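You operate a simulated robot arm through the tools that you are given. There is no shell and no other tool.

The job below is to be done with a simulated robot arm. You get a single attempt, and the scene is never put back.

JOB
Change the grey chuck for the orange one, lock it and slip the green core on.
Fine: the grey chuck goes in the free cup of the stand.

Only the result counts: the job must be done as asked and must still hold three seconds after the hand-in. Knocking over, shifting, dropping, spilling or breaking anything else fails it.

ROBOT AND FRAMES
A 6-joint arm with a two-finger gripper, fixed in place. Base frame: the origin is at the foot of the arm, x ahead of it, y to its left, z up; the work surface is at about z = 850. Readings come in mm, rad, newtons and seconds.
It reaches about 1298 mm from its shoulder. Its first joint turns from -2.601 to 2.601 rad. Payload 1.57 kg.
Tool frame: the origin (TCP) lies between the finger pads and is the grasp point; the fingertips stand 21 mm ahead of it; z points along the fingers, y is the line along which they close. Largest opening 70 mm; the body of the gripper starts 50 mm behind the TCP.
Orientation is that of the tool frame in the base frame, as a unit quaternion [x, y, z, w]. With the fingers straight down and closing along the base's y, the tool's x points along the base's -x, its y along +y and its z along -z.

CONTROLS
- The arm moves only by the tool servo_tool. Its argument "rows" is a list of rows, each an object of numbers (a shift or turn left out is 0, a gripper value left out holds the last): "x", "y", "z": the shift along the tool's x, y, z in mm; "wx", "wy", "wz": the turn, a rotation vector about the tool's x, y, z in rad; "gripper": the gripper command, from -1 (shut) to 1 (fully open), values between in proportion. In form: [{"x": .., "y": .., "z": .., "wx": .., "wy": .., "wz": .., "gripper": ..}, ...]. A call has 1 to 20 rows; each row is the pose to reach, as a shift and turn from the pose commanded when the call began, along the tool's axes at that moment. Rows are played at 5 a second. More than 50 mm and 0.15 rad between two rows, or a gripper value outside its range, and nothing of the call is played. A pose out of reach is approached as far as the arm can. The call stops where the force on the tool passes 40 N (or 10 N more than at its start, if that is more) or the arm is blocked; 0.2 s more then pass. The fingers move at their own pace and stop on an object; they squeeze with about 30 N. The grip force told is the motor's: it shows also when the fingers shut on nothing. Time passes only in rows, and 0.2 s behind the last, so rows that repeat a pose let the fingers close. It gives the time, the measured TCP pose, the force on the tool (base axes), the opening and the grip force at its end, in the units of the frame above (readings bear some noise), with the torque about the TCP (base axes, N m) and any sound that the robot's microphone picked up, and new pictures: "show" is both (left out), scene, wrist or none.
- Cameras (640 x 400 px; columns grow to the right, rows downward): "scene" is fixed at [398.6, 502.2, 1653.4]; the picture's right is [-1.00, 0.07, 0.00], its down [0.02, 0.37, -0.93] and it looks along [-0.06, -0.93, -0.37] (base axes); focal length 344 px, centre (320, 200). "wrist" rides on the gripper at [79, 4, -81] in the tool frame; the picture's right is [-0.05, 1.00, 0.00], its down [-0.67, -0.04, -0.74] and it looks along [-0.74, -0.04, 0.67] (tool axes); focal length 256 px, centre (320, 200). There is no depth. A picture from a camera that has moved, and an enlarged one, comes with that camera's place and axes in the base frame and with its lens.
- lift_body(by): slides the trunk up (or, below 0, down) by that many mm; the arm rides with it, the base frame stays. It gives what a move gives, with no picture.
- zoom(camera, box): a new picture of the part [left, top, right, bottom] of that camera's present view, enlarged. It takes no simulated time.
- hand_in(): hands the job in; it is judged then, once.

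Places have to be worked out from the pictures, the camera data and where the tool is seen. Open the gripper and draw the arm clear of the work before you hand the job in, unless the task says otherwise.

The tools are called as name(argument=value, ...) on one line, values as JSON. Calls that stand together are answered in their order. servo_tool: Moves the arm, as the interface text tells. Its arguments: {"type":"object","properties":{"rows":{"type":"array","items":{"type":"object","properties":{"x":{"type":"number"},"y":{"type":"number"},"z":{"type":"number"},"wx":{"type":"number"},"wy":{"type":"number"},"wz":{"type":"number"},"gripper":{"type":"number"}}}},"show":{"type":"string","enum":["both","scene","wrist","none"]}},"required":["rows"]} The other tools are called the same way: lift_body (by) slides the trunk up or down; zoom (camera, box) takes an enlarged picture of a part of a camera's view; hand_in () hands the job in.

At the start:

```text
time_s: 0.0
tcp_pos: [123.3, -634.5, 1280.2]
ee_rot: [0.0, 1.0, 0.0, -0.001]
ft_force: [0.2, -0.6, 0.0]
ft_torque: [0.0, 0.01, 0.0]
finger_gap: 70.1
gripper_force: 0.1
trunk travel left (down, up): [-961.0, 9.0]
```

scene: 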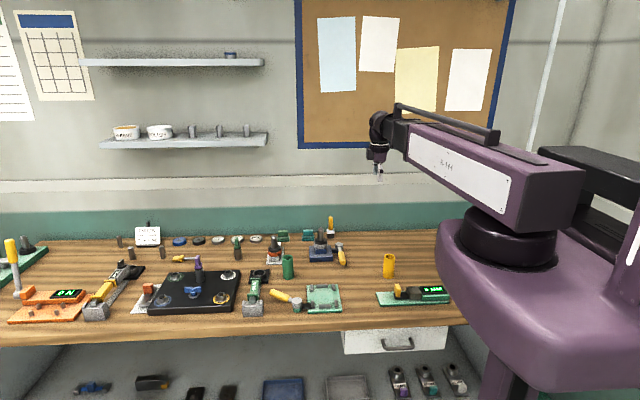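
wrist: 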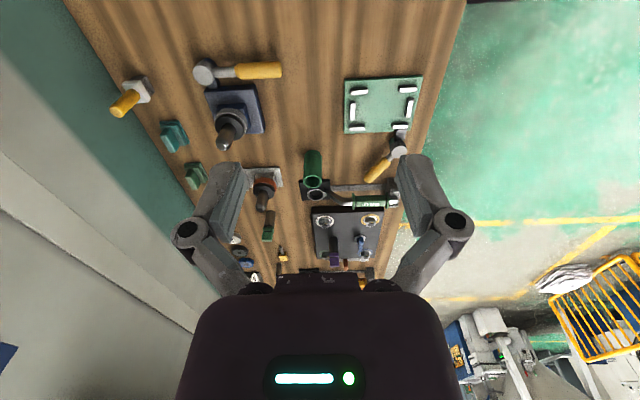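

The bench holds many items; I'll zoom in to find the chucks, stand, lock and cores before moving.

zoom(camera="scene", box=[100, 220, 260, 320])

zoom(camera="scene", box=[220, 210, 380, 320])

zoom(camera="scene", box=[0, 220, 120, 330])

zoom(camera="wrist", box=[220, 140, 440, 290])

zoom(camera="wrist", box=[100, 40, 300, 180])

zoom(camera="scene", box=[360, 240, 460, 320])

```text
4.00 times, centred on (180, 270) of scene
camera zoom: at [398.6, 502.2, 1653.4], right [-1.0, 0.07, 0.0], down [0.02, 0.37, -0.93], along [-0.06, -0.93, -0.37], focal length 1377 px, centre (880, -80)
```

zoom: 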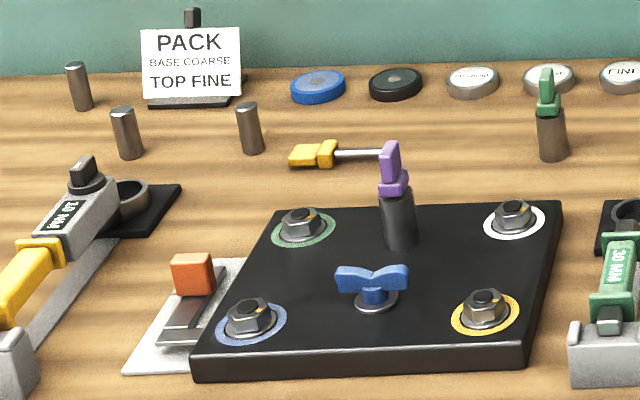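

```text
3.64 times, centred on (300, 265) of scene
camera zoom: at [398.6, 502.2, 1653.4], right [-1.0, 0.07, 0.0], down [0.02, 0.37, -0.93], along [-0.06, -0.93, -0.37], focal length 1252 px, centre (393, -36)
```

zoom: 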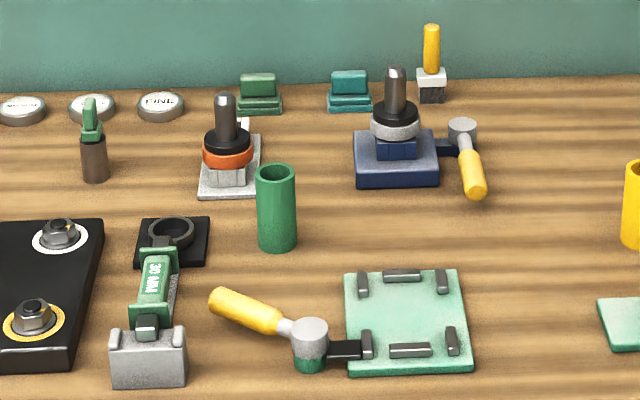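

```text
3.64 times, centred on (60, 275) of scene
camera zoom: at [398.6, 502.2, 1653.4], right [-1.0, 0.07, 0.0], down [0.02, 0.37, -0.93], along [-0.06, -0.93, -0.37], focal length 1252 px, centre (1266, -73)
```

zoom: 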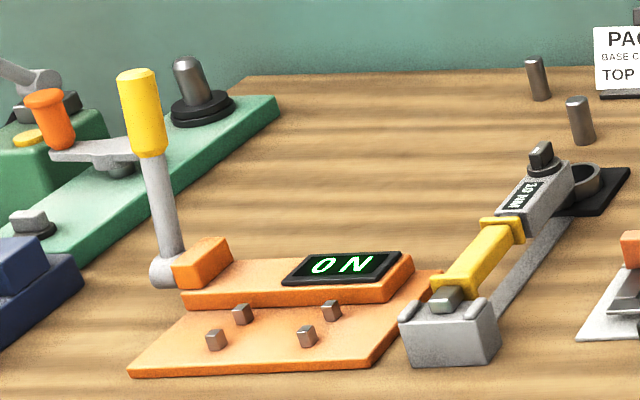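

```text
2.67 times, centred on (330, 215) of wrist
camera zoom: at [43.3, -630.1, 1360.4], right [0.05, 1.0, 0.0], down [0.67, -0.04, 0.74], along [0.74, -0.04, -0.67], focal length 683 px, centre (293, 160)
```

zoom: 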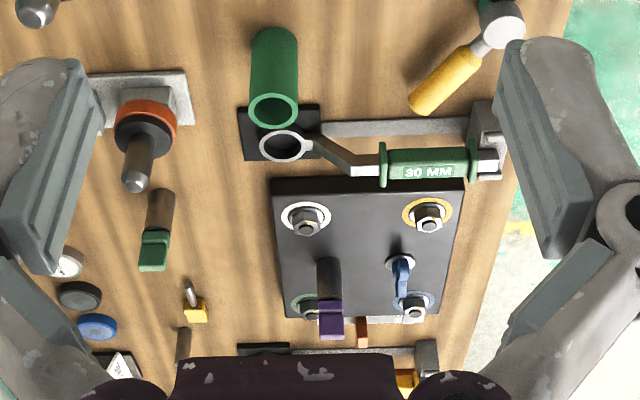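

```text
2.86 times, centred on (200, 110) of wrist
camera zoom: at [43.3, -630.1, 1360.4], right [0.05, 1.0, 0.0], down [0.67, -0.04, 0.74], along [0.74, -0.04, -0.67], focal length 731 px, centre (663, 457)
```

zoom: 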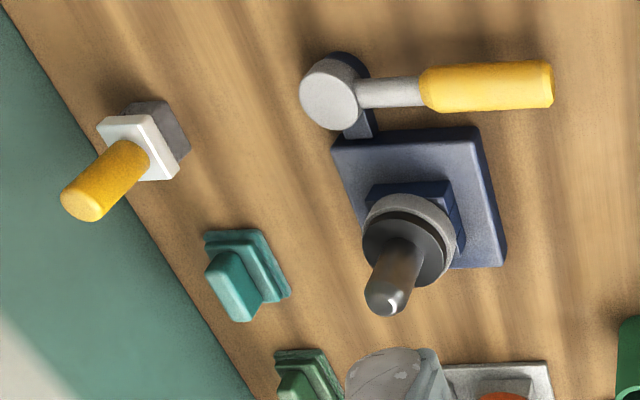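

```text
5.00 times, centred on (410, 280) of scene
camera zoom: at [398.6, 502.2, 1653.4], right [-1.0, 0.07, 0.0], down [0.02, 0.37, -0.93], along [-0.06, -0.93, -0.37], focal length 1722 px, centre (-130, -200)
```

zoom: 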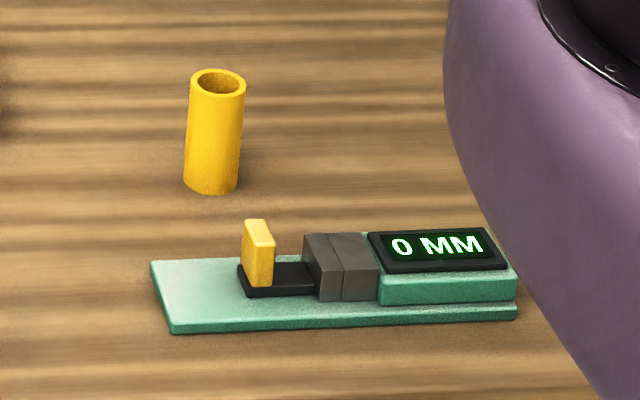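

I judge the grey chuck on the blue holder to be near (315, -815) and the orange chuck on a pale stand near (510, -796). I'll move lower and nearer so the wrist camera can see them.

servo_tool(rows=[{"y": -30, "z": 36}, {"y": -60, "z": 72}, {"y": -90, "z": 108}, {"y": -120, "z": 144}, {"y": -130, "z": 180}])

```text
time_s: 1.2
tcp_pos: [116.5, -757.1, 1279.7]
ee_rot: [0.0, 1.0, 0.0, 0.0]
ft_force: [-1.3, -0.2, 0.3]
ft_torque: [-0.01, 0.0, 0.0]
finger_gap: 69.8
gripper_force: 0.1
out of reach, approached as far as the arm can: row 1, 2, 3, 4, 5
trunk travel left (down, up): [-961.0, 9.0]
camera wrist: at [36.6, -751.3, 1360.5], right [0.05, 1.0, 0.0], down [0.67, -0.04, 0.75], along [0.74, -0.04, -0.67], focal length 256 px, centre (320, 200)
```

scene: 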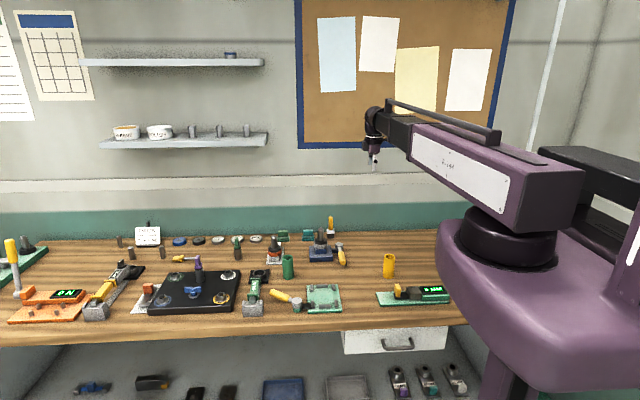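
wrist: 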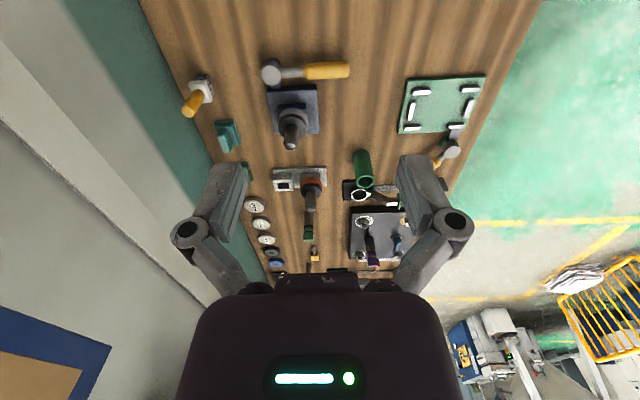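

The arm ignores z shifts, so height seems to come from the trunk. I'll lower the trunk partway to get a closer view.

lift_body(by=-180)

servo_tool(rows=[{"x": 0}])

```text
time_s: 3.2
tcp_pos: [116.2, -756.5, 1100.2]
ee_rot: [0.0, 1.0, 0.0, 0.0]
ft_force: [-0.3, 0.8, -0.6]
ft_torque: [0.01, 0.04, 0.0]
finger_gap: 70.2
gripper_force: 0.0
trunk travel left (down, up): [-781.0, 189.0]
```

```text
time_s: 3.6
tcp_pos: [116.6, -756.2, 1101.0]
ee_rot: [0.0, 1.0, 0.0, 0.0]
ft_force: [-0.8, -0.7, -0.8]
ft_torque: [0.0, 0.01, -0.02]
finger_gap: 69.8
gripper_force: 0.0
trunk travel left (down, up): [-781.0, 189.0]
camera wrist: at [37.0, -751.4, 1180.4], right [0.05, 1.0, 0.0], down [0.67, -0.04, 0.74], along [0.74, -0.04, -0.67], focal length 256 px, centre (320, 200)
```

scene: 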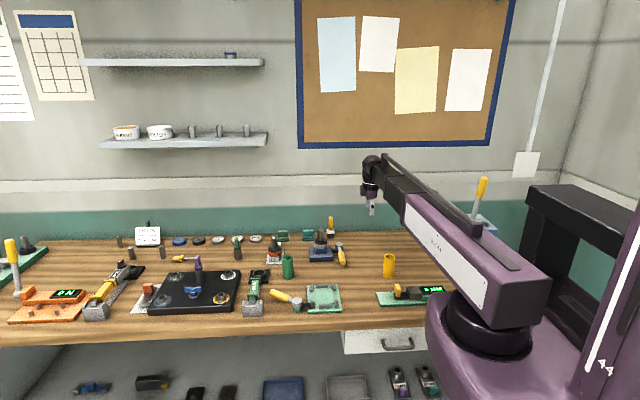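
wrist: 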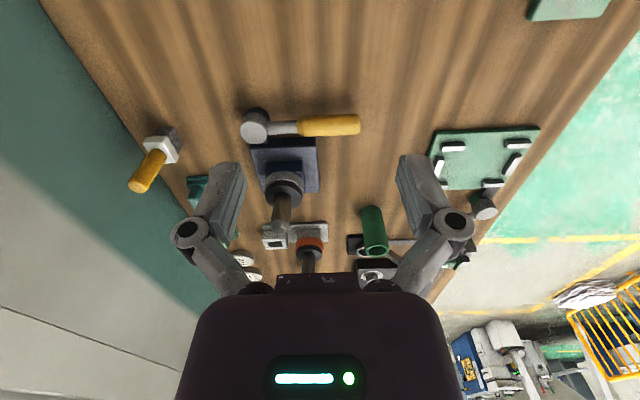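

zoom(camera="wrist", box=[220, 90, 380, 190])

zoom(camera="wrist", box=[230, 180, 420, 290])

zoom(camera="scene", box=[260, 220, 360, 280])

```text
4.00 times, centred on (300, 140) of wrist
camera zoom: at [37.0, -751.4, 1180.4], right [0.05, 1.0, 0.0], down [0.67, -0.04, 0.74], along [0.74, -0.04, -0.67], focal length 1024 px, centre (400, 440)
```

zoom: 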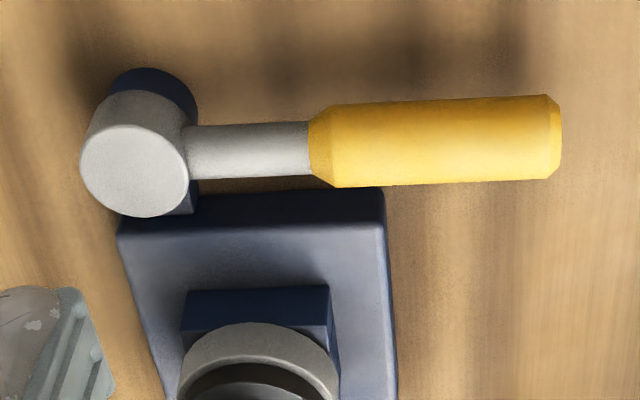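

```text
3.37 times, centred on (325, 235) of wrist
camera zoom: at [37.0, -751.4, 1180.4], right [0.05, 1.0, 0.0], down [0.67, -0.04, 0.74], along [0.74, -0.04, -0.67], focal length 862 px, centre (303, 82)
```

zoom: 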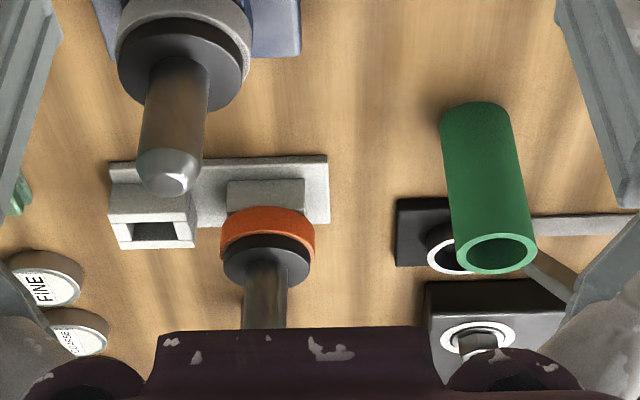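

```text
6.40 times, centred on (310, 250) of scene
camera zoom: at [398.6, 502.2, 1653.4], right [-1.0, 0.07, 0.0], down [0.02, 0.37, -0.93], along [-0.06, -0.93, -0.37], focal length 2204 px, centre (384, -120)
```

zoom: 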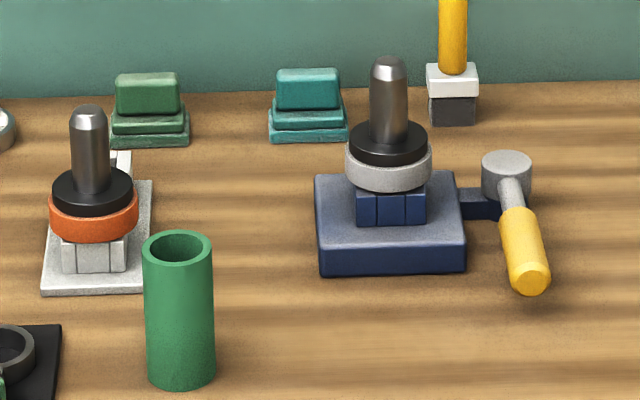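

The grey chuck's spindle tip is at about (308, -819, 988). The lever hub is near (223, -850) with its handle pointing +y. I'll go closer to look at the holder and lock.

lift_body(by=-80)

servo_tool(rows=[{"x": -25, "y": -20}, {"x": -40, "y": -40}, {"x": -40, "y": -40}])

zoom(camera="wrist", box=[200, 60, 440, 210])

```text
time_s: 4.8
tcp_pos: [116.8, -756.6, 1020.2]
ee_rot: [0.0, 1.0, 0.0, 0.001]
ft_force: [0.0, 0.2, 0.7]
ft_torque: [0.01, -0.01, 0.0]
finger_gap: 70.3
gripper_force: 0.0
trunk travel left (down, up): [-701.0, 269.0]
```

```text
time_s: 5.6
tcp_pos: [158.3, -795.3, 1020.1]
ee_rot: [0.001, 1.0, 0.001, -0.001]
ft_force: [-0.1, 0.4, 0.4]
ft_torque: [0.04, 0.01, 0.05]
finger_gap: 70.1
gripper_force: 0.1
trunk travel left (down, up): [-701.0, 269.0]
camera wrist: at [78.4, -791.4, 1100.5], right [0.05, 1.0, 0.0], down [0.67, -0.04, 0.75], along [0.74, -0.04, -0.67], focal length 256 px, centre (320, 200)
```

scene: 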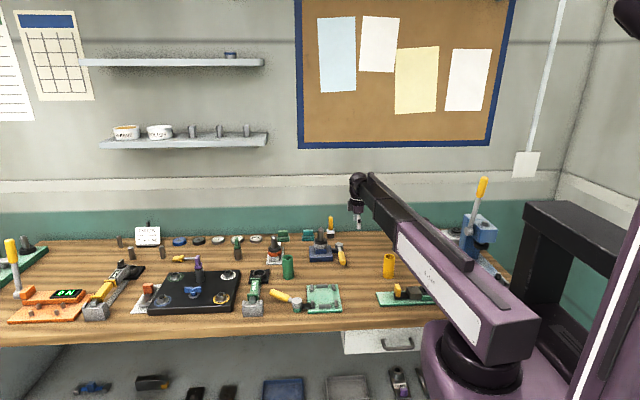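
wrist: 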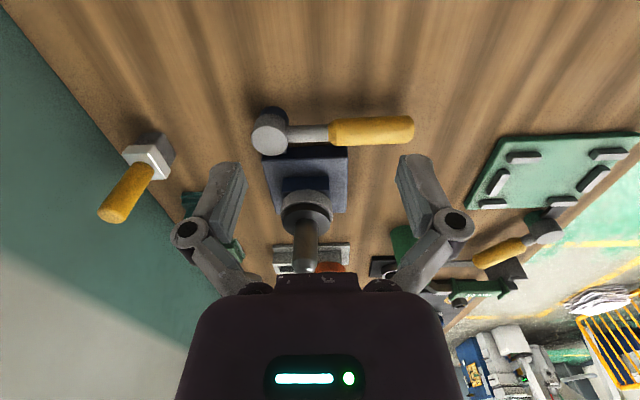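

```text
2.67 times, centred on (320, 135) of wrist
camera zoom: at [78.4, -791.4, 1100.5], right [0.05, 1.0, 0.0], down [0.67, -0.04, 0.75], along [0.74, -0.04, -0.67], focal length 683 px, centre (320, 373)
```

zoom: 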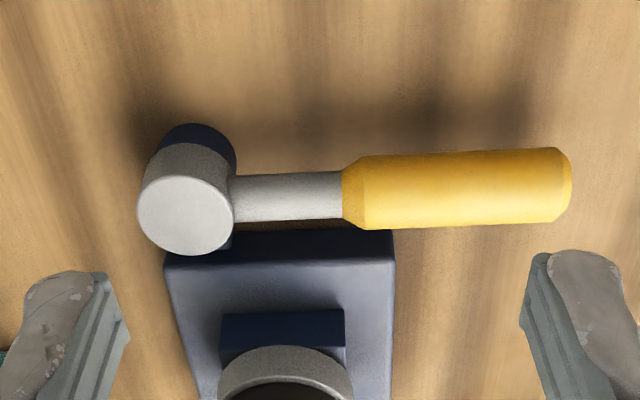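

I need the holder's exact orientation, so I'll zoom in hard on its edges and on the stand.

zoom(camera="wrist", box=[250, 140, 360, 210])

zoom(camera="wrist", box=[260, 210, 370, 280])

zoom(camera="scene", box=[300, 225, 350, 265])

zoom(camera="scene", box=[255, 230, 305, 270])

```text
5.71 times, centred on (305, 175) of wrist
camera zoom: at [78.4, -791.4, 1100.5], right [0.05, 1.0, 0.0], down [0.67, -0.04, 0.75], along [0.74, -0.04, -0.67], focal length 1463 px, centre (406, 343)
```

zoom: 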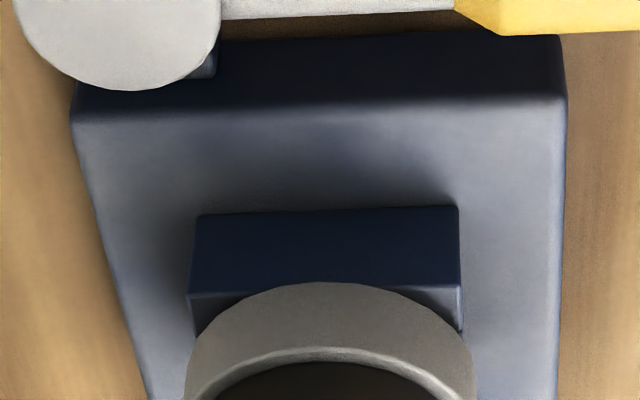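

```text
5.71 times, centred on (315, 245) of wrist
camera zoom: at [78.4, -791.4, 1100.5], right [0.05, 1.0, 0.0], down [0.67, -0.04, 0.75], along [0.74, -0.04, -0.67], focal length 1463 px, centre (349, -57)
```

zoom: 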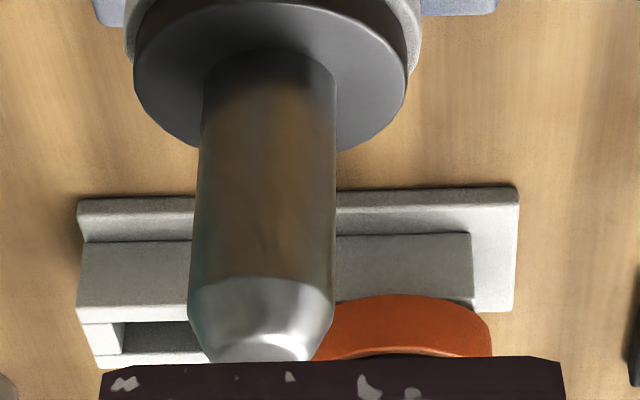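

```text
10.00 times, centred on (325, 245) of scene
camera zoom: at [398.6, 502.2, 1653.4], right [-1.0, 0.07, 0.0], down [0.02, 0.37, -0.93], along [-0.06, -0.93, -0.37], focal length 3444 px, centre (270, -250)
```

zoom: 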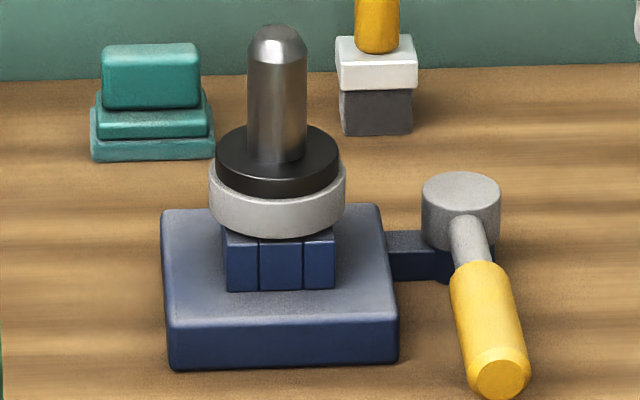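

```text
10.00 times, centred on (280, 250) of scene
camera zoom: at [398.6, 502.2, 1653.4], right [-1.0, 0.07, 0.0], down [0.02, 0.37, -0.93], along [-0.06, -0.93, -0.37], focal length 3444 px, centre (720, -300)
```

zoom: 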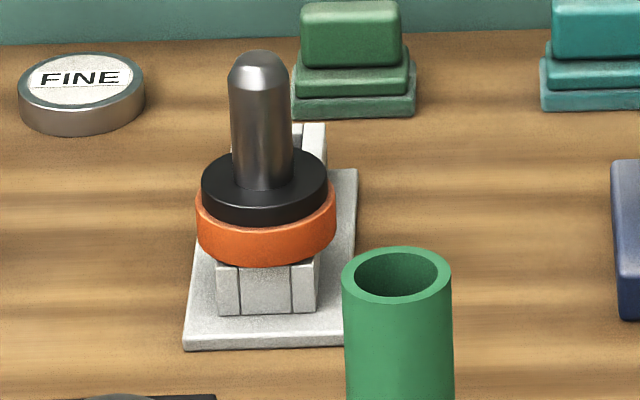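

The holder and stand both look aligned with the base axes. The grey spindle is at (308, -818) with its tip at about z=985, so I'll raise a bit and move over it.

lift_body(by=15)

servo_tool(rows=[{"x": -40, "y": -6}, {"x": -80, "y": -12}, {"x": -120, "y": -18}, {"x": -150, "y": -23}, {"x": -150, "y": -23}])

zoom(camera="wrist", box=[200, 90, 440, 290])

zoom(camera="scene", box=[280, 200, 360, 270])

```text
time_s: 6.2
tcp_pos: [157.8, -796.9, 1033.9]
ee_rot: [0.0, 1.0, 0.0, 0.0]
ft_force: [-0.6, 0.6, -0.3]
ft_torque: [0.02, 0.01, 0.04]
finger_gap: 69.9
gripper_force: 0.1
trunk travel left (down, up): [-716.0, 254.0]
```

```text
time_s: 7.4
tcp_pos: [304.6, -816.7, 1033.4]
ee_rot: [0.0, 1.0, -0.001, 0.0]
ft_force: [-0.6, 0.0, -0.2]
ft_torque: [-0.02, 0.0, -0.01]
finger_gap: 70.2
gripper_force: 0.0
out of reach, approached as far as the arm can: row 2
trunk travel left (down, up): [-716.0, 254.0]
camera wrist: at [225.1, -811.7, 1115.4], right [0.05, 1.0, 0.0], down [0.67, -0.04, 0.74], along [0.74, -0.04, -0.67], focal length 256 px, centre (320, 200)
```

scene: 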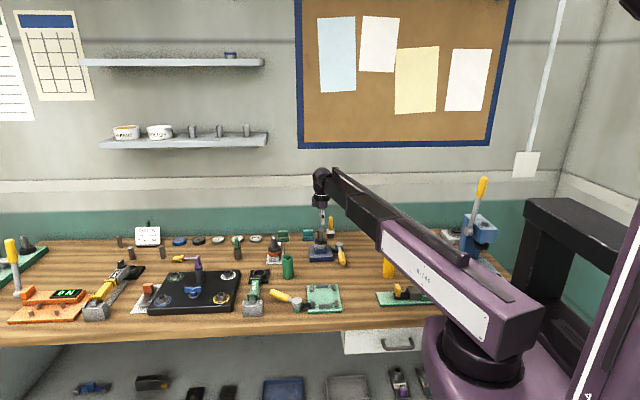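
wrist: 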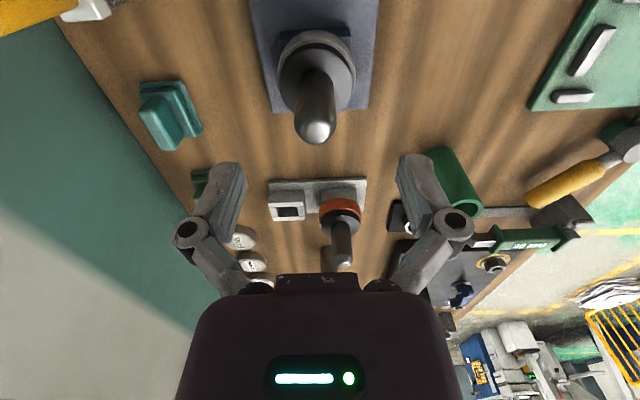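

```text
2.00 times, centred on (320, 190) of wrist
camera zoom: at [225.1, -811.7, 1115.4], right [0.05, 1.0, 0.0], down [0.67, -0.04, 0.74], along [0.74, -0.04, -0.67], focal length 512 px, centre (320, 220)
```

zoom: 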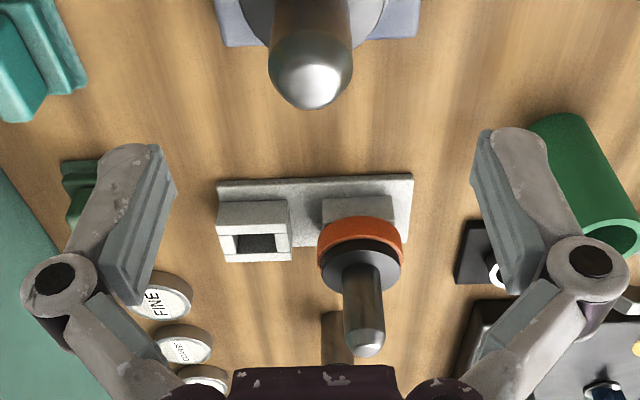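

```text
5.71 times, centred on (320, 235) of scene
camera zoom: at [398.6, 502.2, 1653.4], right [-1.0, 0.07, 0.0], down [0.02, 0.37, -0.93], along [-0.06, -0.93, -0.37], focal length 1968 px, centre (320, 0)
```

zoom: 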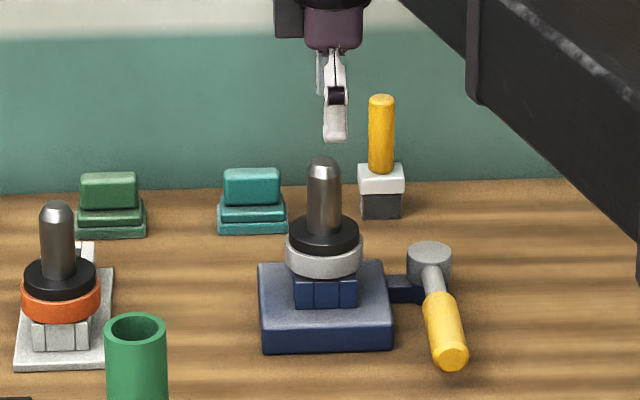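

The spindle is really at about (312, -819), roughly 7 mm further in +x than the tool. I'll correct that before descending.

servo_tool(rows=[{"x": -4, "y": -1}, {"x": -7.4, "y": -2.3}, {"x": -7.4, "y": -2.3}], show="none")

zoom(camera="scene", box=[300, 200, 350, 240])

zoom(camera="wrist", box=[260, 40, 380, 150])

```text
time_s: 8.2
tcp_pos: [313.7, -820.1, 1035.5]
ee_rot: [0.001, 1.0, -0.001, 0.0]
ft_force: [0.0, 0.0, 0.1]
ft_torque: [0.01, 0.01, 0.03]
finger_gap: 70.0
gripper_force: 0.2
trunk travel left (down, up): [-716.0, 254.0]
```

```text
10.00 times, centred on (325, 220) of scene
camera zoom: at [398.6, 502.2, 1653.4], right [-1.0, 0.07, 0.0], down [0.02, 0.37, -0.93], along [-0.06, -0.93, -0.37], focal length 3444 px, centre (270, 0)
```

zoom: 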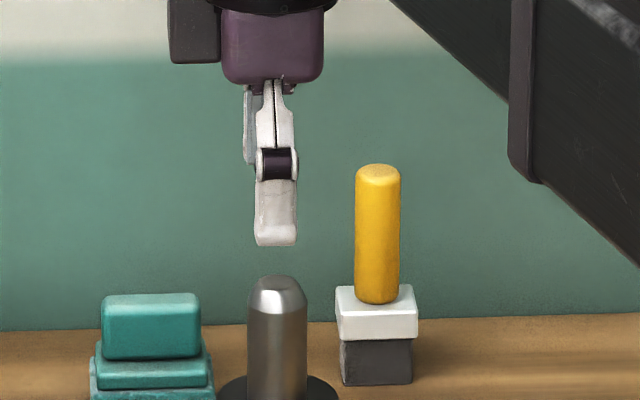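

```text
3.64 times, centred on (320, 95) of wrist
camera zoom: at [233.5, -816.0, 1115.4], right [0.05, 1.0, 0.0], down [0.67, -0.04, 0.74], along [0.74, -0.04, -0.67], focal length 931 px, centre (320, 582)
```

zoom: 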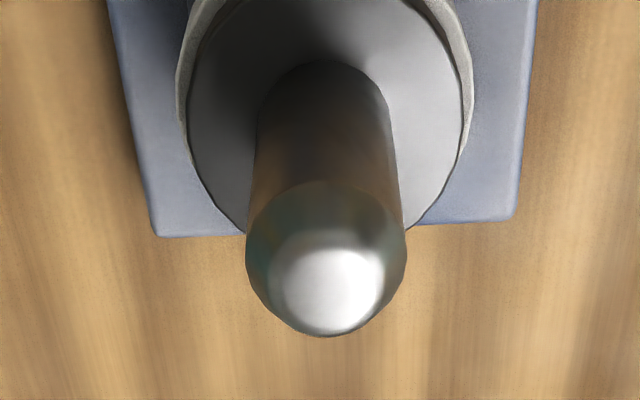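

The alignment is good, with the spindle at about (311, -818.5). I'll nudge x by -2.5, descend 68 mm and close on the spindle.

servo_tool(rows=[{"x": 2.5, "y": 1}, {"x": 2.5, "y": 1}], show="none")

lift_body(by=-68)

zoom(camera="scene", box=[290, 200, 360, 265])

```text
time_s: 8.8
tcp_pos: [311.1, -819.5, 1035.3]
ee_rot: [0.0, 1.0, 0.0, 0.0]
ft_force: [-0.5, 0.3, -0.7]
ft_torque: [0.03, -0.02, 0.02]
finger_gap: 70.0
gripper_force: 0.0
trunk travel left (down, up): [-716.0, 254.0]
```

```text
time_s: 9.9
tcp_pos: [312.1, -819.8, 966.5]
ee_rot: [0.0, 1.0, 0.0, -0.001]
ft_force: [0.0, -0.5, 0.3]
ft_torque: [0.0, -0.02, 0.01]
finger_gap: 70.3
gripper_force: 0.0
trunk travel left (down, up): [-648.0, 322.0]
```

```text
6.15 times, centred on (325, 232) of scene
camera zoom: at [398.6, 502.2, 1653.4], right [-1.0, 0.07, 0.0], down [0.02, 0.37, -0.93], along [-0.06, -0.93, -0.37], focal length 2119 px, centre (289, 0)
```

zoom: 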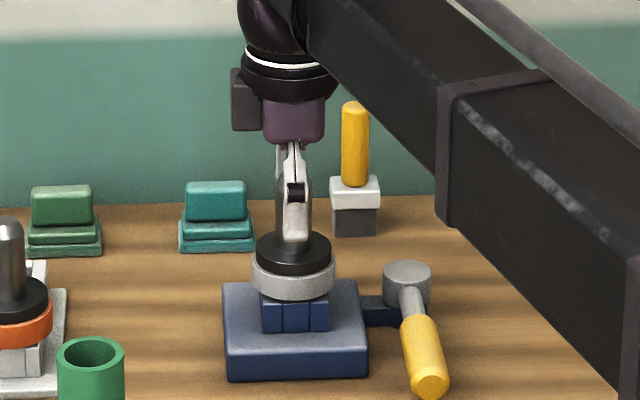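

Fingers straddle the spindle just above the black disk. Closing the gripper now.

servo_tool(rows=[{"gripper": -1}, {"gripper": -1}, {"gripper": -1}, {"gripper": -1}])

```text
time_s: 10.9
tcp_pos: [312.2, -818.7, 967.8]
ee_rot: [0.0, 1.0, 0.0, 0.0]
ft_force: [1.3, -2.0, 10.9]
ft_torque: [-0.04, 0.02, 0.02]
finger_gap: 24.4
gripper_force: 30.3
trunk travel left (down, up): [-648.0, 322.0]
camera wrist: at [231.6, -814.8, 1048.0], right [0.05, 1.0, 0.0], down [0.67, -0.03, 0.75], along [0.74, -0.04, -0.67], focal length 256 px, centre (320, 200)
```

scene: 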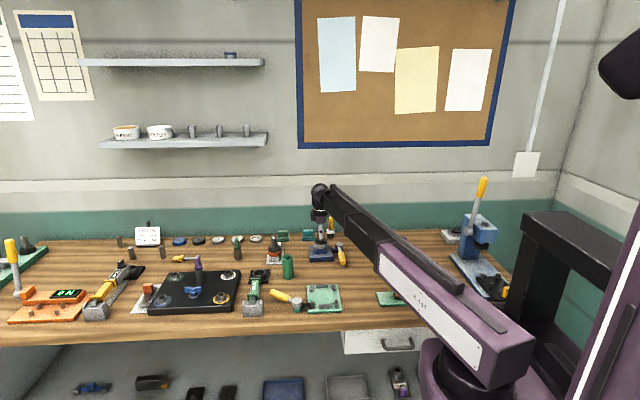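
wrist: 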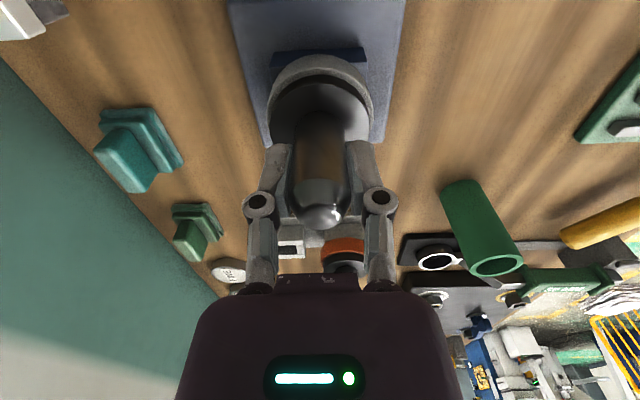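

The spindle is gripped (24.4 mm), though there is about 11 N upward. I'll test whether the chuck is locked with a small 1.5 mm lift.

zoom(camera="scene", box=[300, 210, 350, 265])

lift_body(by=1.5)

```text
7.27 times, centred on (325, 238) of scene
camera zoom: at [398.6, 502.2, 1653.4], right [-1.0, 0.07, 0.0], down [0.02, 0.37, -0.93], along [-0.06, -0.93, -0.37], focal length 2504 px, centre (284, -73)
```

zoom: 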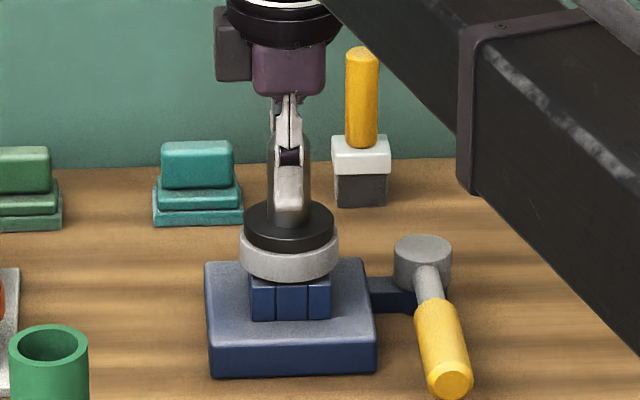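

```text
time_s: 11.4
tcp_pos: [311.8, -820.9, 967.2]
ee_rot: [0.0, 1.0, 0.0, 0.0]
ft_force: [-1.0, 5.7, -8.6]
ft_torque: [0.05, -0.43, -0.05]
finger_gap: 24.6
gripper_force: 30.1
trunk travel left (down, up): [-649.0, 321.0]
```

The force swung to -8.6 N, which could be either the chuck's weight or a lock. I'll lift another 2 mm to tell them apart.

lift_body(by=2)

```text
time_s: 11.9
tcp_pos: [311.1, -819.5, 969.6]
ee_rot: [-0.001, 1.0, 0.001, -0.001]
ft_force: [-1.8, 12.1, -18.8]
ft_torque: [0.19, 0.08, -0.05]
finger_gap: 24.3
gripper_force: 29.9
trunk travel left (down, up): [-651.0, 319.0]
```

The pull grew to about 19 N, so the chuck appears locked. I'll ease back down, release, and work the lever first.

lift_body(by=-2)

servo_tool(rows=[{"gripper": 1}, {"gripper": 1}, {"gripper": 1}, {"gripper": 1}])

zoom(camera="scene", box=[300, 210, 350, 265])

```text
time_s: 12.4
tcp_pos: [311.7, -819.7, 969.7]
ee_rot: [0.0, 1.0, -0.001, 0.001]
ft_force: [0.4, 3.5, 7.7]
ft_torque: [0.14, 0.68, 0.01]
finger_gap: 24.5
gripper_force: 29.8
trunk travel left (down, up): [-649.0, 321.0]
```

```text
time_s: 13.4
tcp_pos: [310.9, -820.7, 968.6]
ee_rot: [0.0, 1.0, 0.0, 0.0]
ft_force: [0.6, -0.6, 0.3]
ft_torque: [0.01, -0.01, -0.02]
finger_gap: 69.8
gripper_force: 0.0
trunk travel left (down, up): [-649.0, 321.0]
camera wrist: at [231.7, -815.2, 1048.9], right [0.05, 1.0, 0.0], down [0.67, -0.04, 0.74], along [0.74, -0.04, -0.67], focal length 256 px, centre (320, 200)
```

scene: 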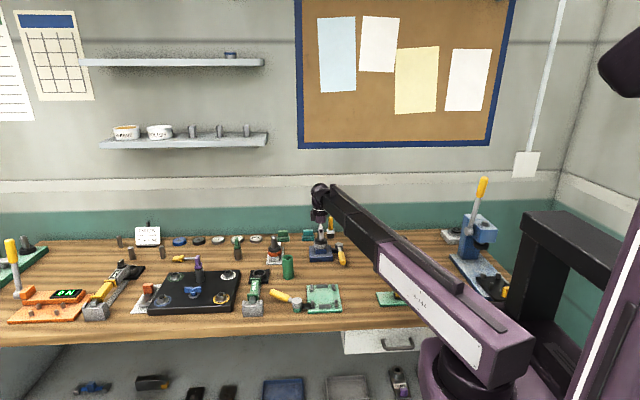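
wrist: 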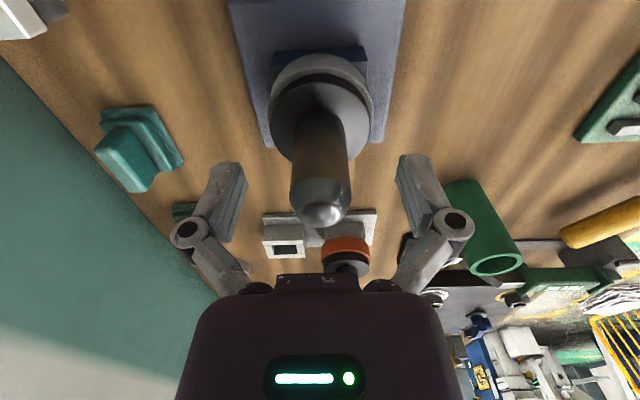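

```text
7.27 times, centred on (325, 238) of scene
camera zoom: at [398.6, 502.2, 1653.4], right [-1.0, 0.07, 0.0], down [0.02, 0.37, -0.93], along [-0.06, -0.93, -0.37], focal length 2504 px, centre (284, -73)
```

zoom: 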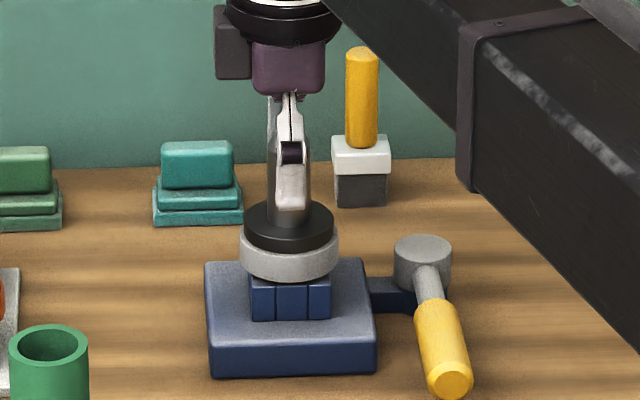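

The chuck is still seated and locked. I'll raise the tool, move over the handle near (224, -728), and yaw 90° so the fingers close along x.

lift_body(by=65)

servo_tool(rows=[{"x": 8, "y": 8, "wz": 0.131}, {"x": 16, "y": 16, "wz": 0.262}, {"x": 24, "y": 24, "wz": 0.393}, {"x": 32, "y": 32, "wz": 0.524}, {"x": 40, "y": 40, "wz": 0.654}, {"x": 48, "y": 48, "wz": 0.785}, {"x": 56, "y": 56, "wz": 0.916}, {"x": 64, "y": 64, "wz": 1.047}, {"x": 72, "y": 72, "wz": 1.178}, {"x": 80, "y": 80, "wz": 1.309}, {"x": 86, "y": 88, "wz": 1.44}, {"x": 87, "y": 92, "wz": 1.571}, {"x": 87, "y": 92, "wz": 1.571}])

```text
time_s: 14.5
tcp_pos: [311.2, -819.9, 1033.5]
ee_rot: [0.0, 1.0, 0.0, 0.001]
ft_force: [-0.1, -0.1, 0.0]
ft_torque: [-0.01, -0.03, 0.03]
finger_gap: 70.1
gripper_force: 0.0
trunk travel left (down, up): [-714.0, 256.0]
```

```text
time_s: 17.3
tcp_pos: [224.7, -727.7, 1032.9]
ee_rot: [0.708, 0.707, 0.0, 0.0]
ft_force: [0.1, 0.1, 0.4]
ft_torque: [-0.01, 0.01, 0.01]
finger_gap: 69.8
gripper_force: 0.1
trunk travel left (down, up): [-714.0, 256.0]
camera wrist: at [228.4, -648.1, 1113.9], right [1.0, -0.06, 0.0], down [-0.04, -0.67, 0.74], along [-0.04, -0.74, -0.67], focal length 256 px, centre (320, 200)
```

scene: 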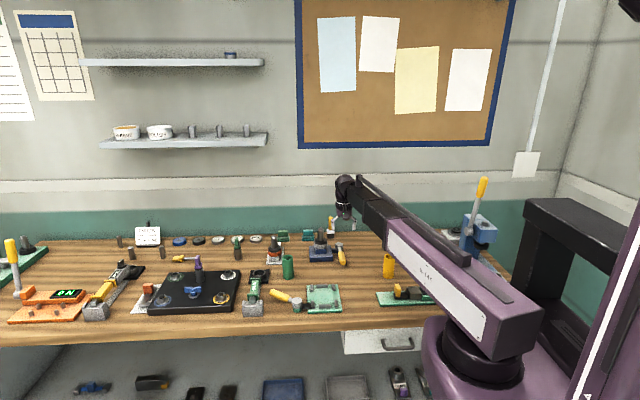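
wrist: 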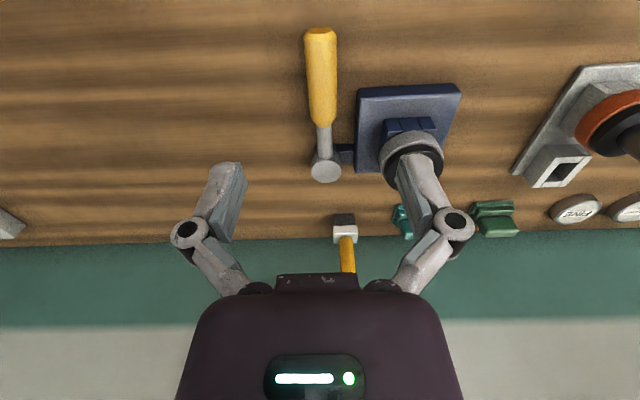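

The handle runs from y=-794 to y=-707 at x≈224, with the hub at (225, -838). The fingers straddle it, so I'll descend to TCP z≈886.

lift_body(by=-110)

servo_tool(rows=[{"x": 0}])

```text
time_s: 18.7
tcp_pos: [224.4, -727.2, 922.5]
ee_rot: [0.707, 0.708, 0.001, -0.001]
ft_force: [0.4, -0.1, 0.7]
ft_torque: [-0.01, -0.02, 0.01]
finger_gap: 70.2
gripper_force: 0.1
trunk travel left (down, up): [-604.0, 366.0]
```

```text
time_s: 19.1
tcp_pos: [224.4, -727.4, 922.3]
ee_rot: [0.707, 0.707, 0.0, 0.0]
ft_force: [0.0, 0.4, -0.5]
ft_torque: [0.0, -0.04, 0.0]
finger_gap: 70.0
gripper_force: 0.1
trunk travel left (down, up): [-604.0, 366.0]
camera wrist: at [228.3, -648.1, 1003.9], right [1.0, -0.05, 0.0], down [-0.04, -0.67, 0.74], along [-0.04, -0.74, -0.67], focal length 256 px, centre (320, 200)
```

scene: 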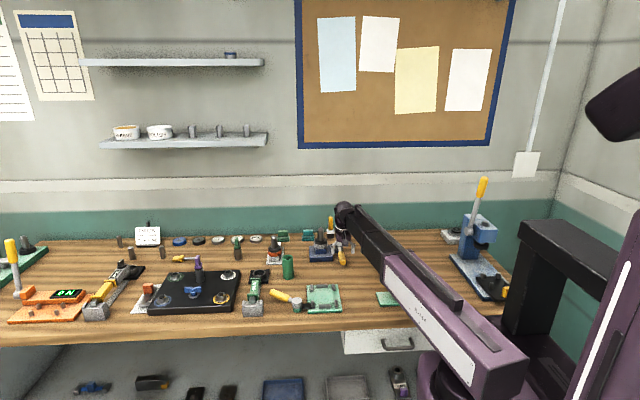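
wrist: 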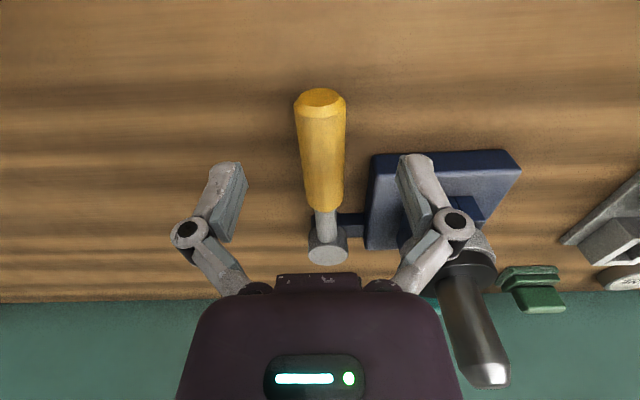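

The handle is centred between the fingers, with its end at z≈880. Descending the last 36 mm.

lift_body(by=-36)

servo_tool(rows=[{"gripper": 0.2}, {"gripper": -0.2}, {"gripper": -0.2}])

zoom(camera="scene", box=[310, 200, 380, 280])

```text
time_s: 19.9
tcp_pos: [225.3, -727.1, 887.6]
ee_rot: [0.707, 0.707, 0.0, 0.0]
ft_force: [0.0, 0.1, -0.1]
ft_torque: [0.0, 0.02, 0.01]
finger_gap: 69.9
gripper_force: 0.0
trunk travel left (down, up): [-568.0, 402.0]
```

```text
time_s: 20.7
tcp_pos: [225.1, -727.9, 887.7]
ee_rot: [0.707, 0.708, 0.0, -0.001]
ft_force: [0.0, 0.0, -0.6]
ft_torque: [0.03, -0.01, 0.0]
finger_gap: 28.1
gripper_force: 0.1
trunk travel left (down, up): [-568.0, 402.0]
camera wrist: at [228.3, -648.2, 967.9], right [1.0, -0.05, 0.0], down [-0.04, -0.67, 0.74], along [-0.04, -0.74, -0.67], focal length 256 px, centre (320, 200)
```

scene: 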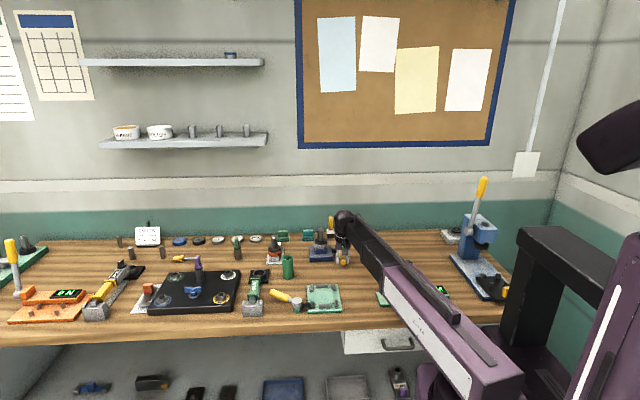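
wrist: 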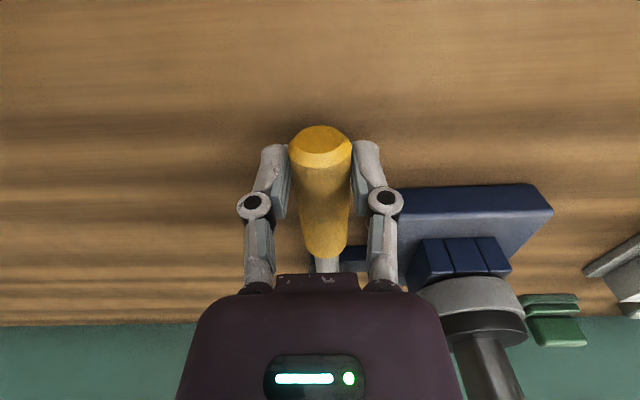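

```text
5.00 times, centred on (345, 240) of scene
camera zoom: at [398.6, 502.2, 1653.4], right [-1.0, 0.07, 0.0], down [0.02, 0.37, -0.93], along [-0.06, -0.93, -0.37], focal length 1722 px, centre (195, 0)
```

zoom: 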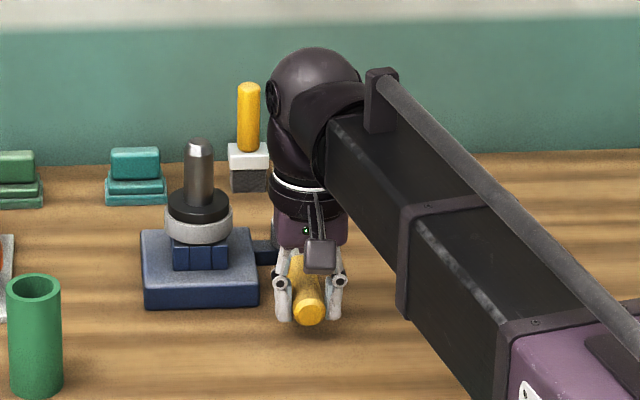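

Fingers loosely straddle the handle. I'll push it counter-clockwise (toward -x) about the hub in small steps and watch the force.

servo_tool(rows=[{"x": -0.1, "y": -5.5, "wz": -0.05}, {"x": -0.5, "y": -11, "wz": -0.1}, {"x": -1.2, "y": -16.4, "wz": -0.15}, {"x": -2.2, "y": -21.9, "wz": -0.2}])

```text
time_s: 21.7
tcp_pos: [202.6, -732.3, 886.7]
ee_rot: [0.633, 0.774, 0.0, 0.0]
ft_force: [0.7, 0.4, -0.5]
ft_torque: [-0.01, 0.01, -0.04]
finger_gap: 28.5
gripper_force: 0.1
trunk travel left (down, up): [-568.0, 402.0]
camera wrist: at [190.5, -651.9, 967.9], right [0.99, 0.15, 0.0], down [0.1, -0.66, 0.74], along [0.11, -0.74, -0.67], focal length 256 px, centre (320, 200)
```

scene: 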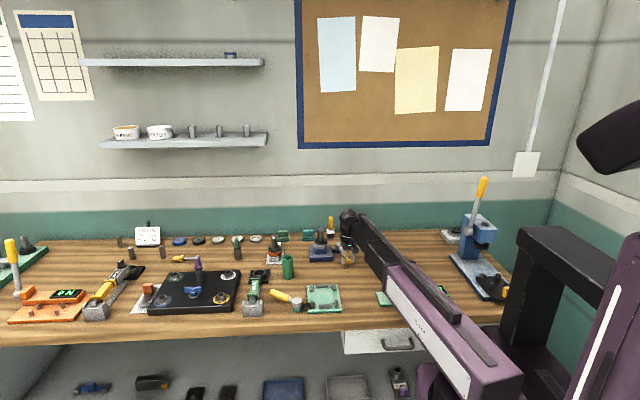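
wrist: 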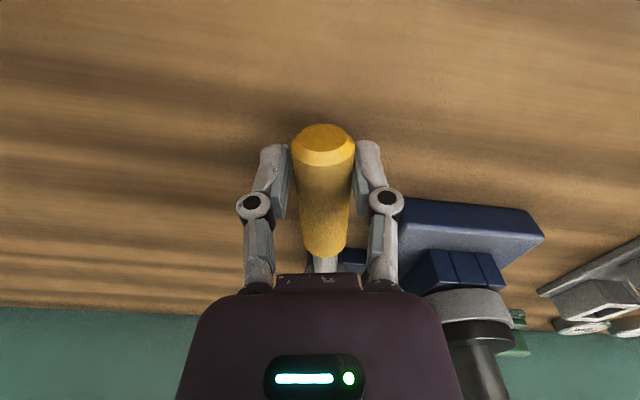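

The lever swings freely that way, with about 0.2 rad done. I'll continue the arc.

servo_tool(rows=[{"x": -0.3, "y": -7.7, "wz": -0.07}, {"x": -1.1, "y": -15.4, "wz": -0.14}, {"x": -2.4, "y": -22.9, "wz": -0.21}, {"x": -4.3, "y": -30.4, "wz": -0.28}, {"x": -6.7, "y": -37.7, "wz": -0.35}, {"x": -9.6, "y": -44.9, "wz": -0.42}, {"x": -13, "y": -51.8, "wz": -0.49}, {"x": -16.8, "y": -58.4, "wz": -0.56}, {"x": -21.1, "y": -64.8, "wz": -0.63}, {"x": -25.9, "y": -70.9, "wz": -0.7}])

```text
time_s: 23.9
tcp_pos: [139.7, -770.9, 887.3]
ee_rot: [0.328, 0.945, -0.001, 0.0]
ft_force: [-0.4, -0.1, 0.2]
ft_torque: [0.01, -0.01, -0.04]
finger_gap: 28.4
gripper_force: 0.6
trunk travel left (down, up): [-568.0, 402.0]
camera wrist: at [79.4, -716.1, 967.9], right [0.66, 0.75, 0.0], down [0.5, -0.44, 0.74], along [0.56, -0.49, -0.67], focal length 256 px, centre (320, 200)
```

scene: 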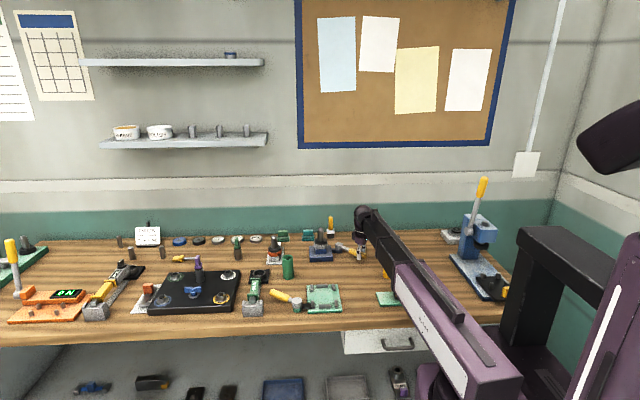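
wrist: 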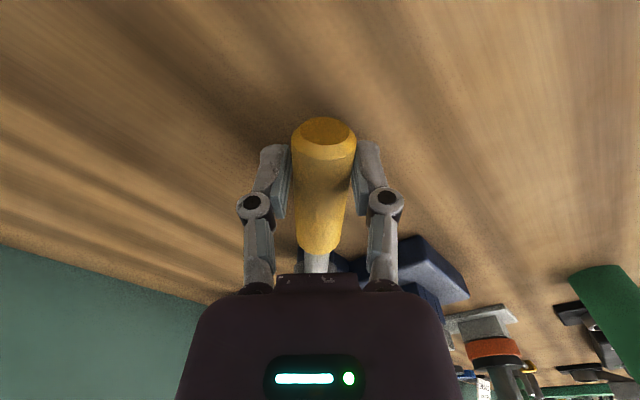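

The lever has reached about 0.9 rad without resistance. I'll continue to about 1.6 rad to find its end stop.

servo_tool(rows=[{"x": -0.3, "y": -7.7, "wz": -0.07}, {"x": -1.1, "y": -15.4, "wz": -0.14}, {"x": -2.4, "y": -22.9, "wz": -0.21}, {"x": -4.3, "y": -30.4, "wz": -0.28}, {"x": -6.7, "y": -37.7, "wz": -0.35}, {"x": -9.6, "y": -44.9, "wz": -0.42}, {"x": -13, "y": -51.8, "wz": -0.49}, {"x": -16.8, "y": -58.4, "wz": -0.56}, {"x": -21.1, "y": -64.8, "wz": -0.63}, {"x": -25.9, "y": -70.9, "wz": -0.7}])

```text
time_s: 25.3
tcp_pos: [123.2, -802.9, 888.7]
ee_rot: [0.123, 0.992, 0.006, 0.003]
ft_force: [10.1, 18.7, -0.8]
ft_torque: [0.11, -0.44, -0.28]
finger_gap: 41.1
gripper_force: 9.8
trunk travel left (down, up): [-568.0, 402.0]
stopped in row 7: the force on the tool passed its limit at 44 N (the readings are from after the stop); the commanded pose is now the measured one
camera wrist: at [46.7, -779.7, 968.7], right [0.3, 0.95, 0.01], down [0.63, -0.21, 0.75], along [0.72, -0.21, -0.66], focal length 256 px, centre (320, 200)
```

scene: 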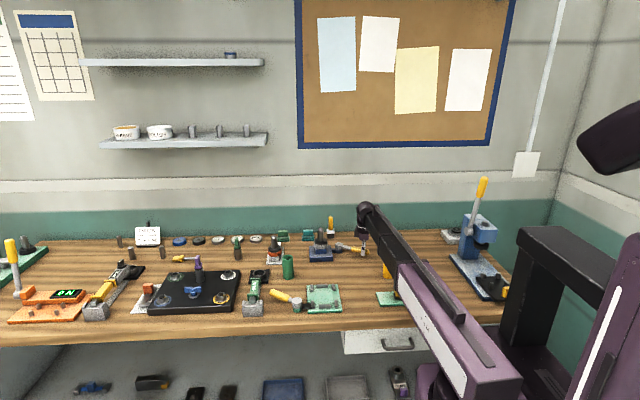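
wrist: 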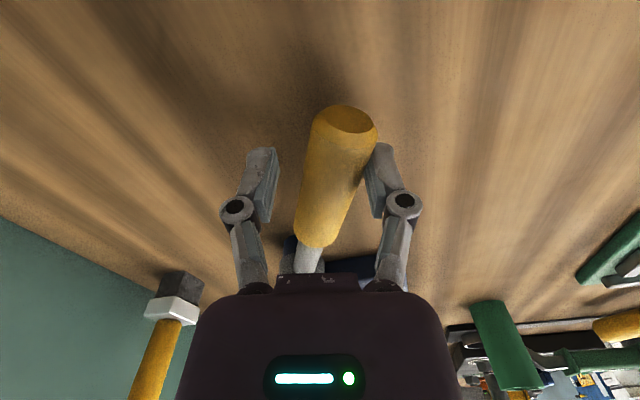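

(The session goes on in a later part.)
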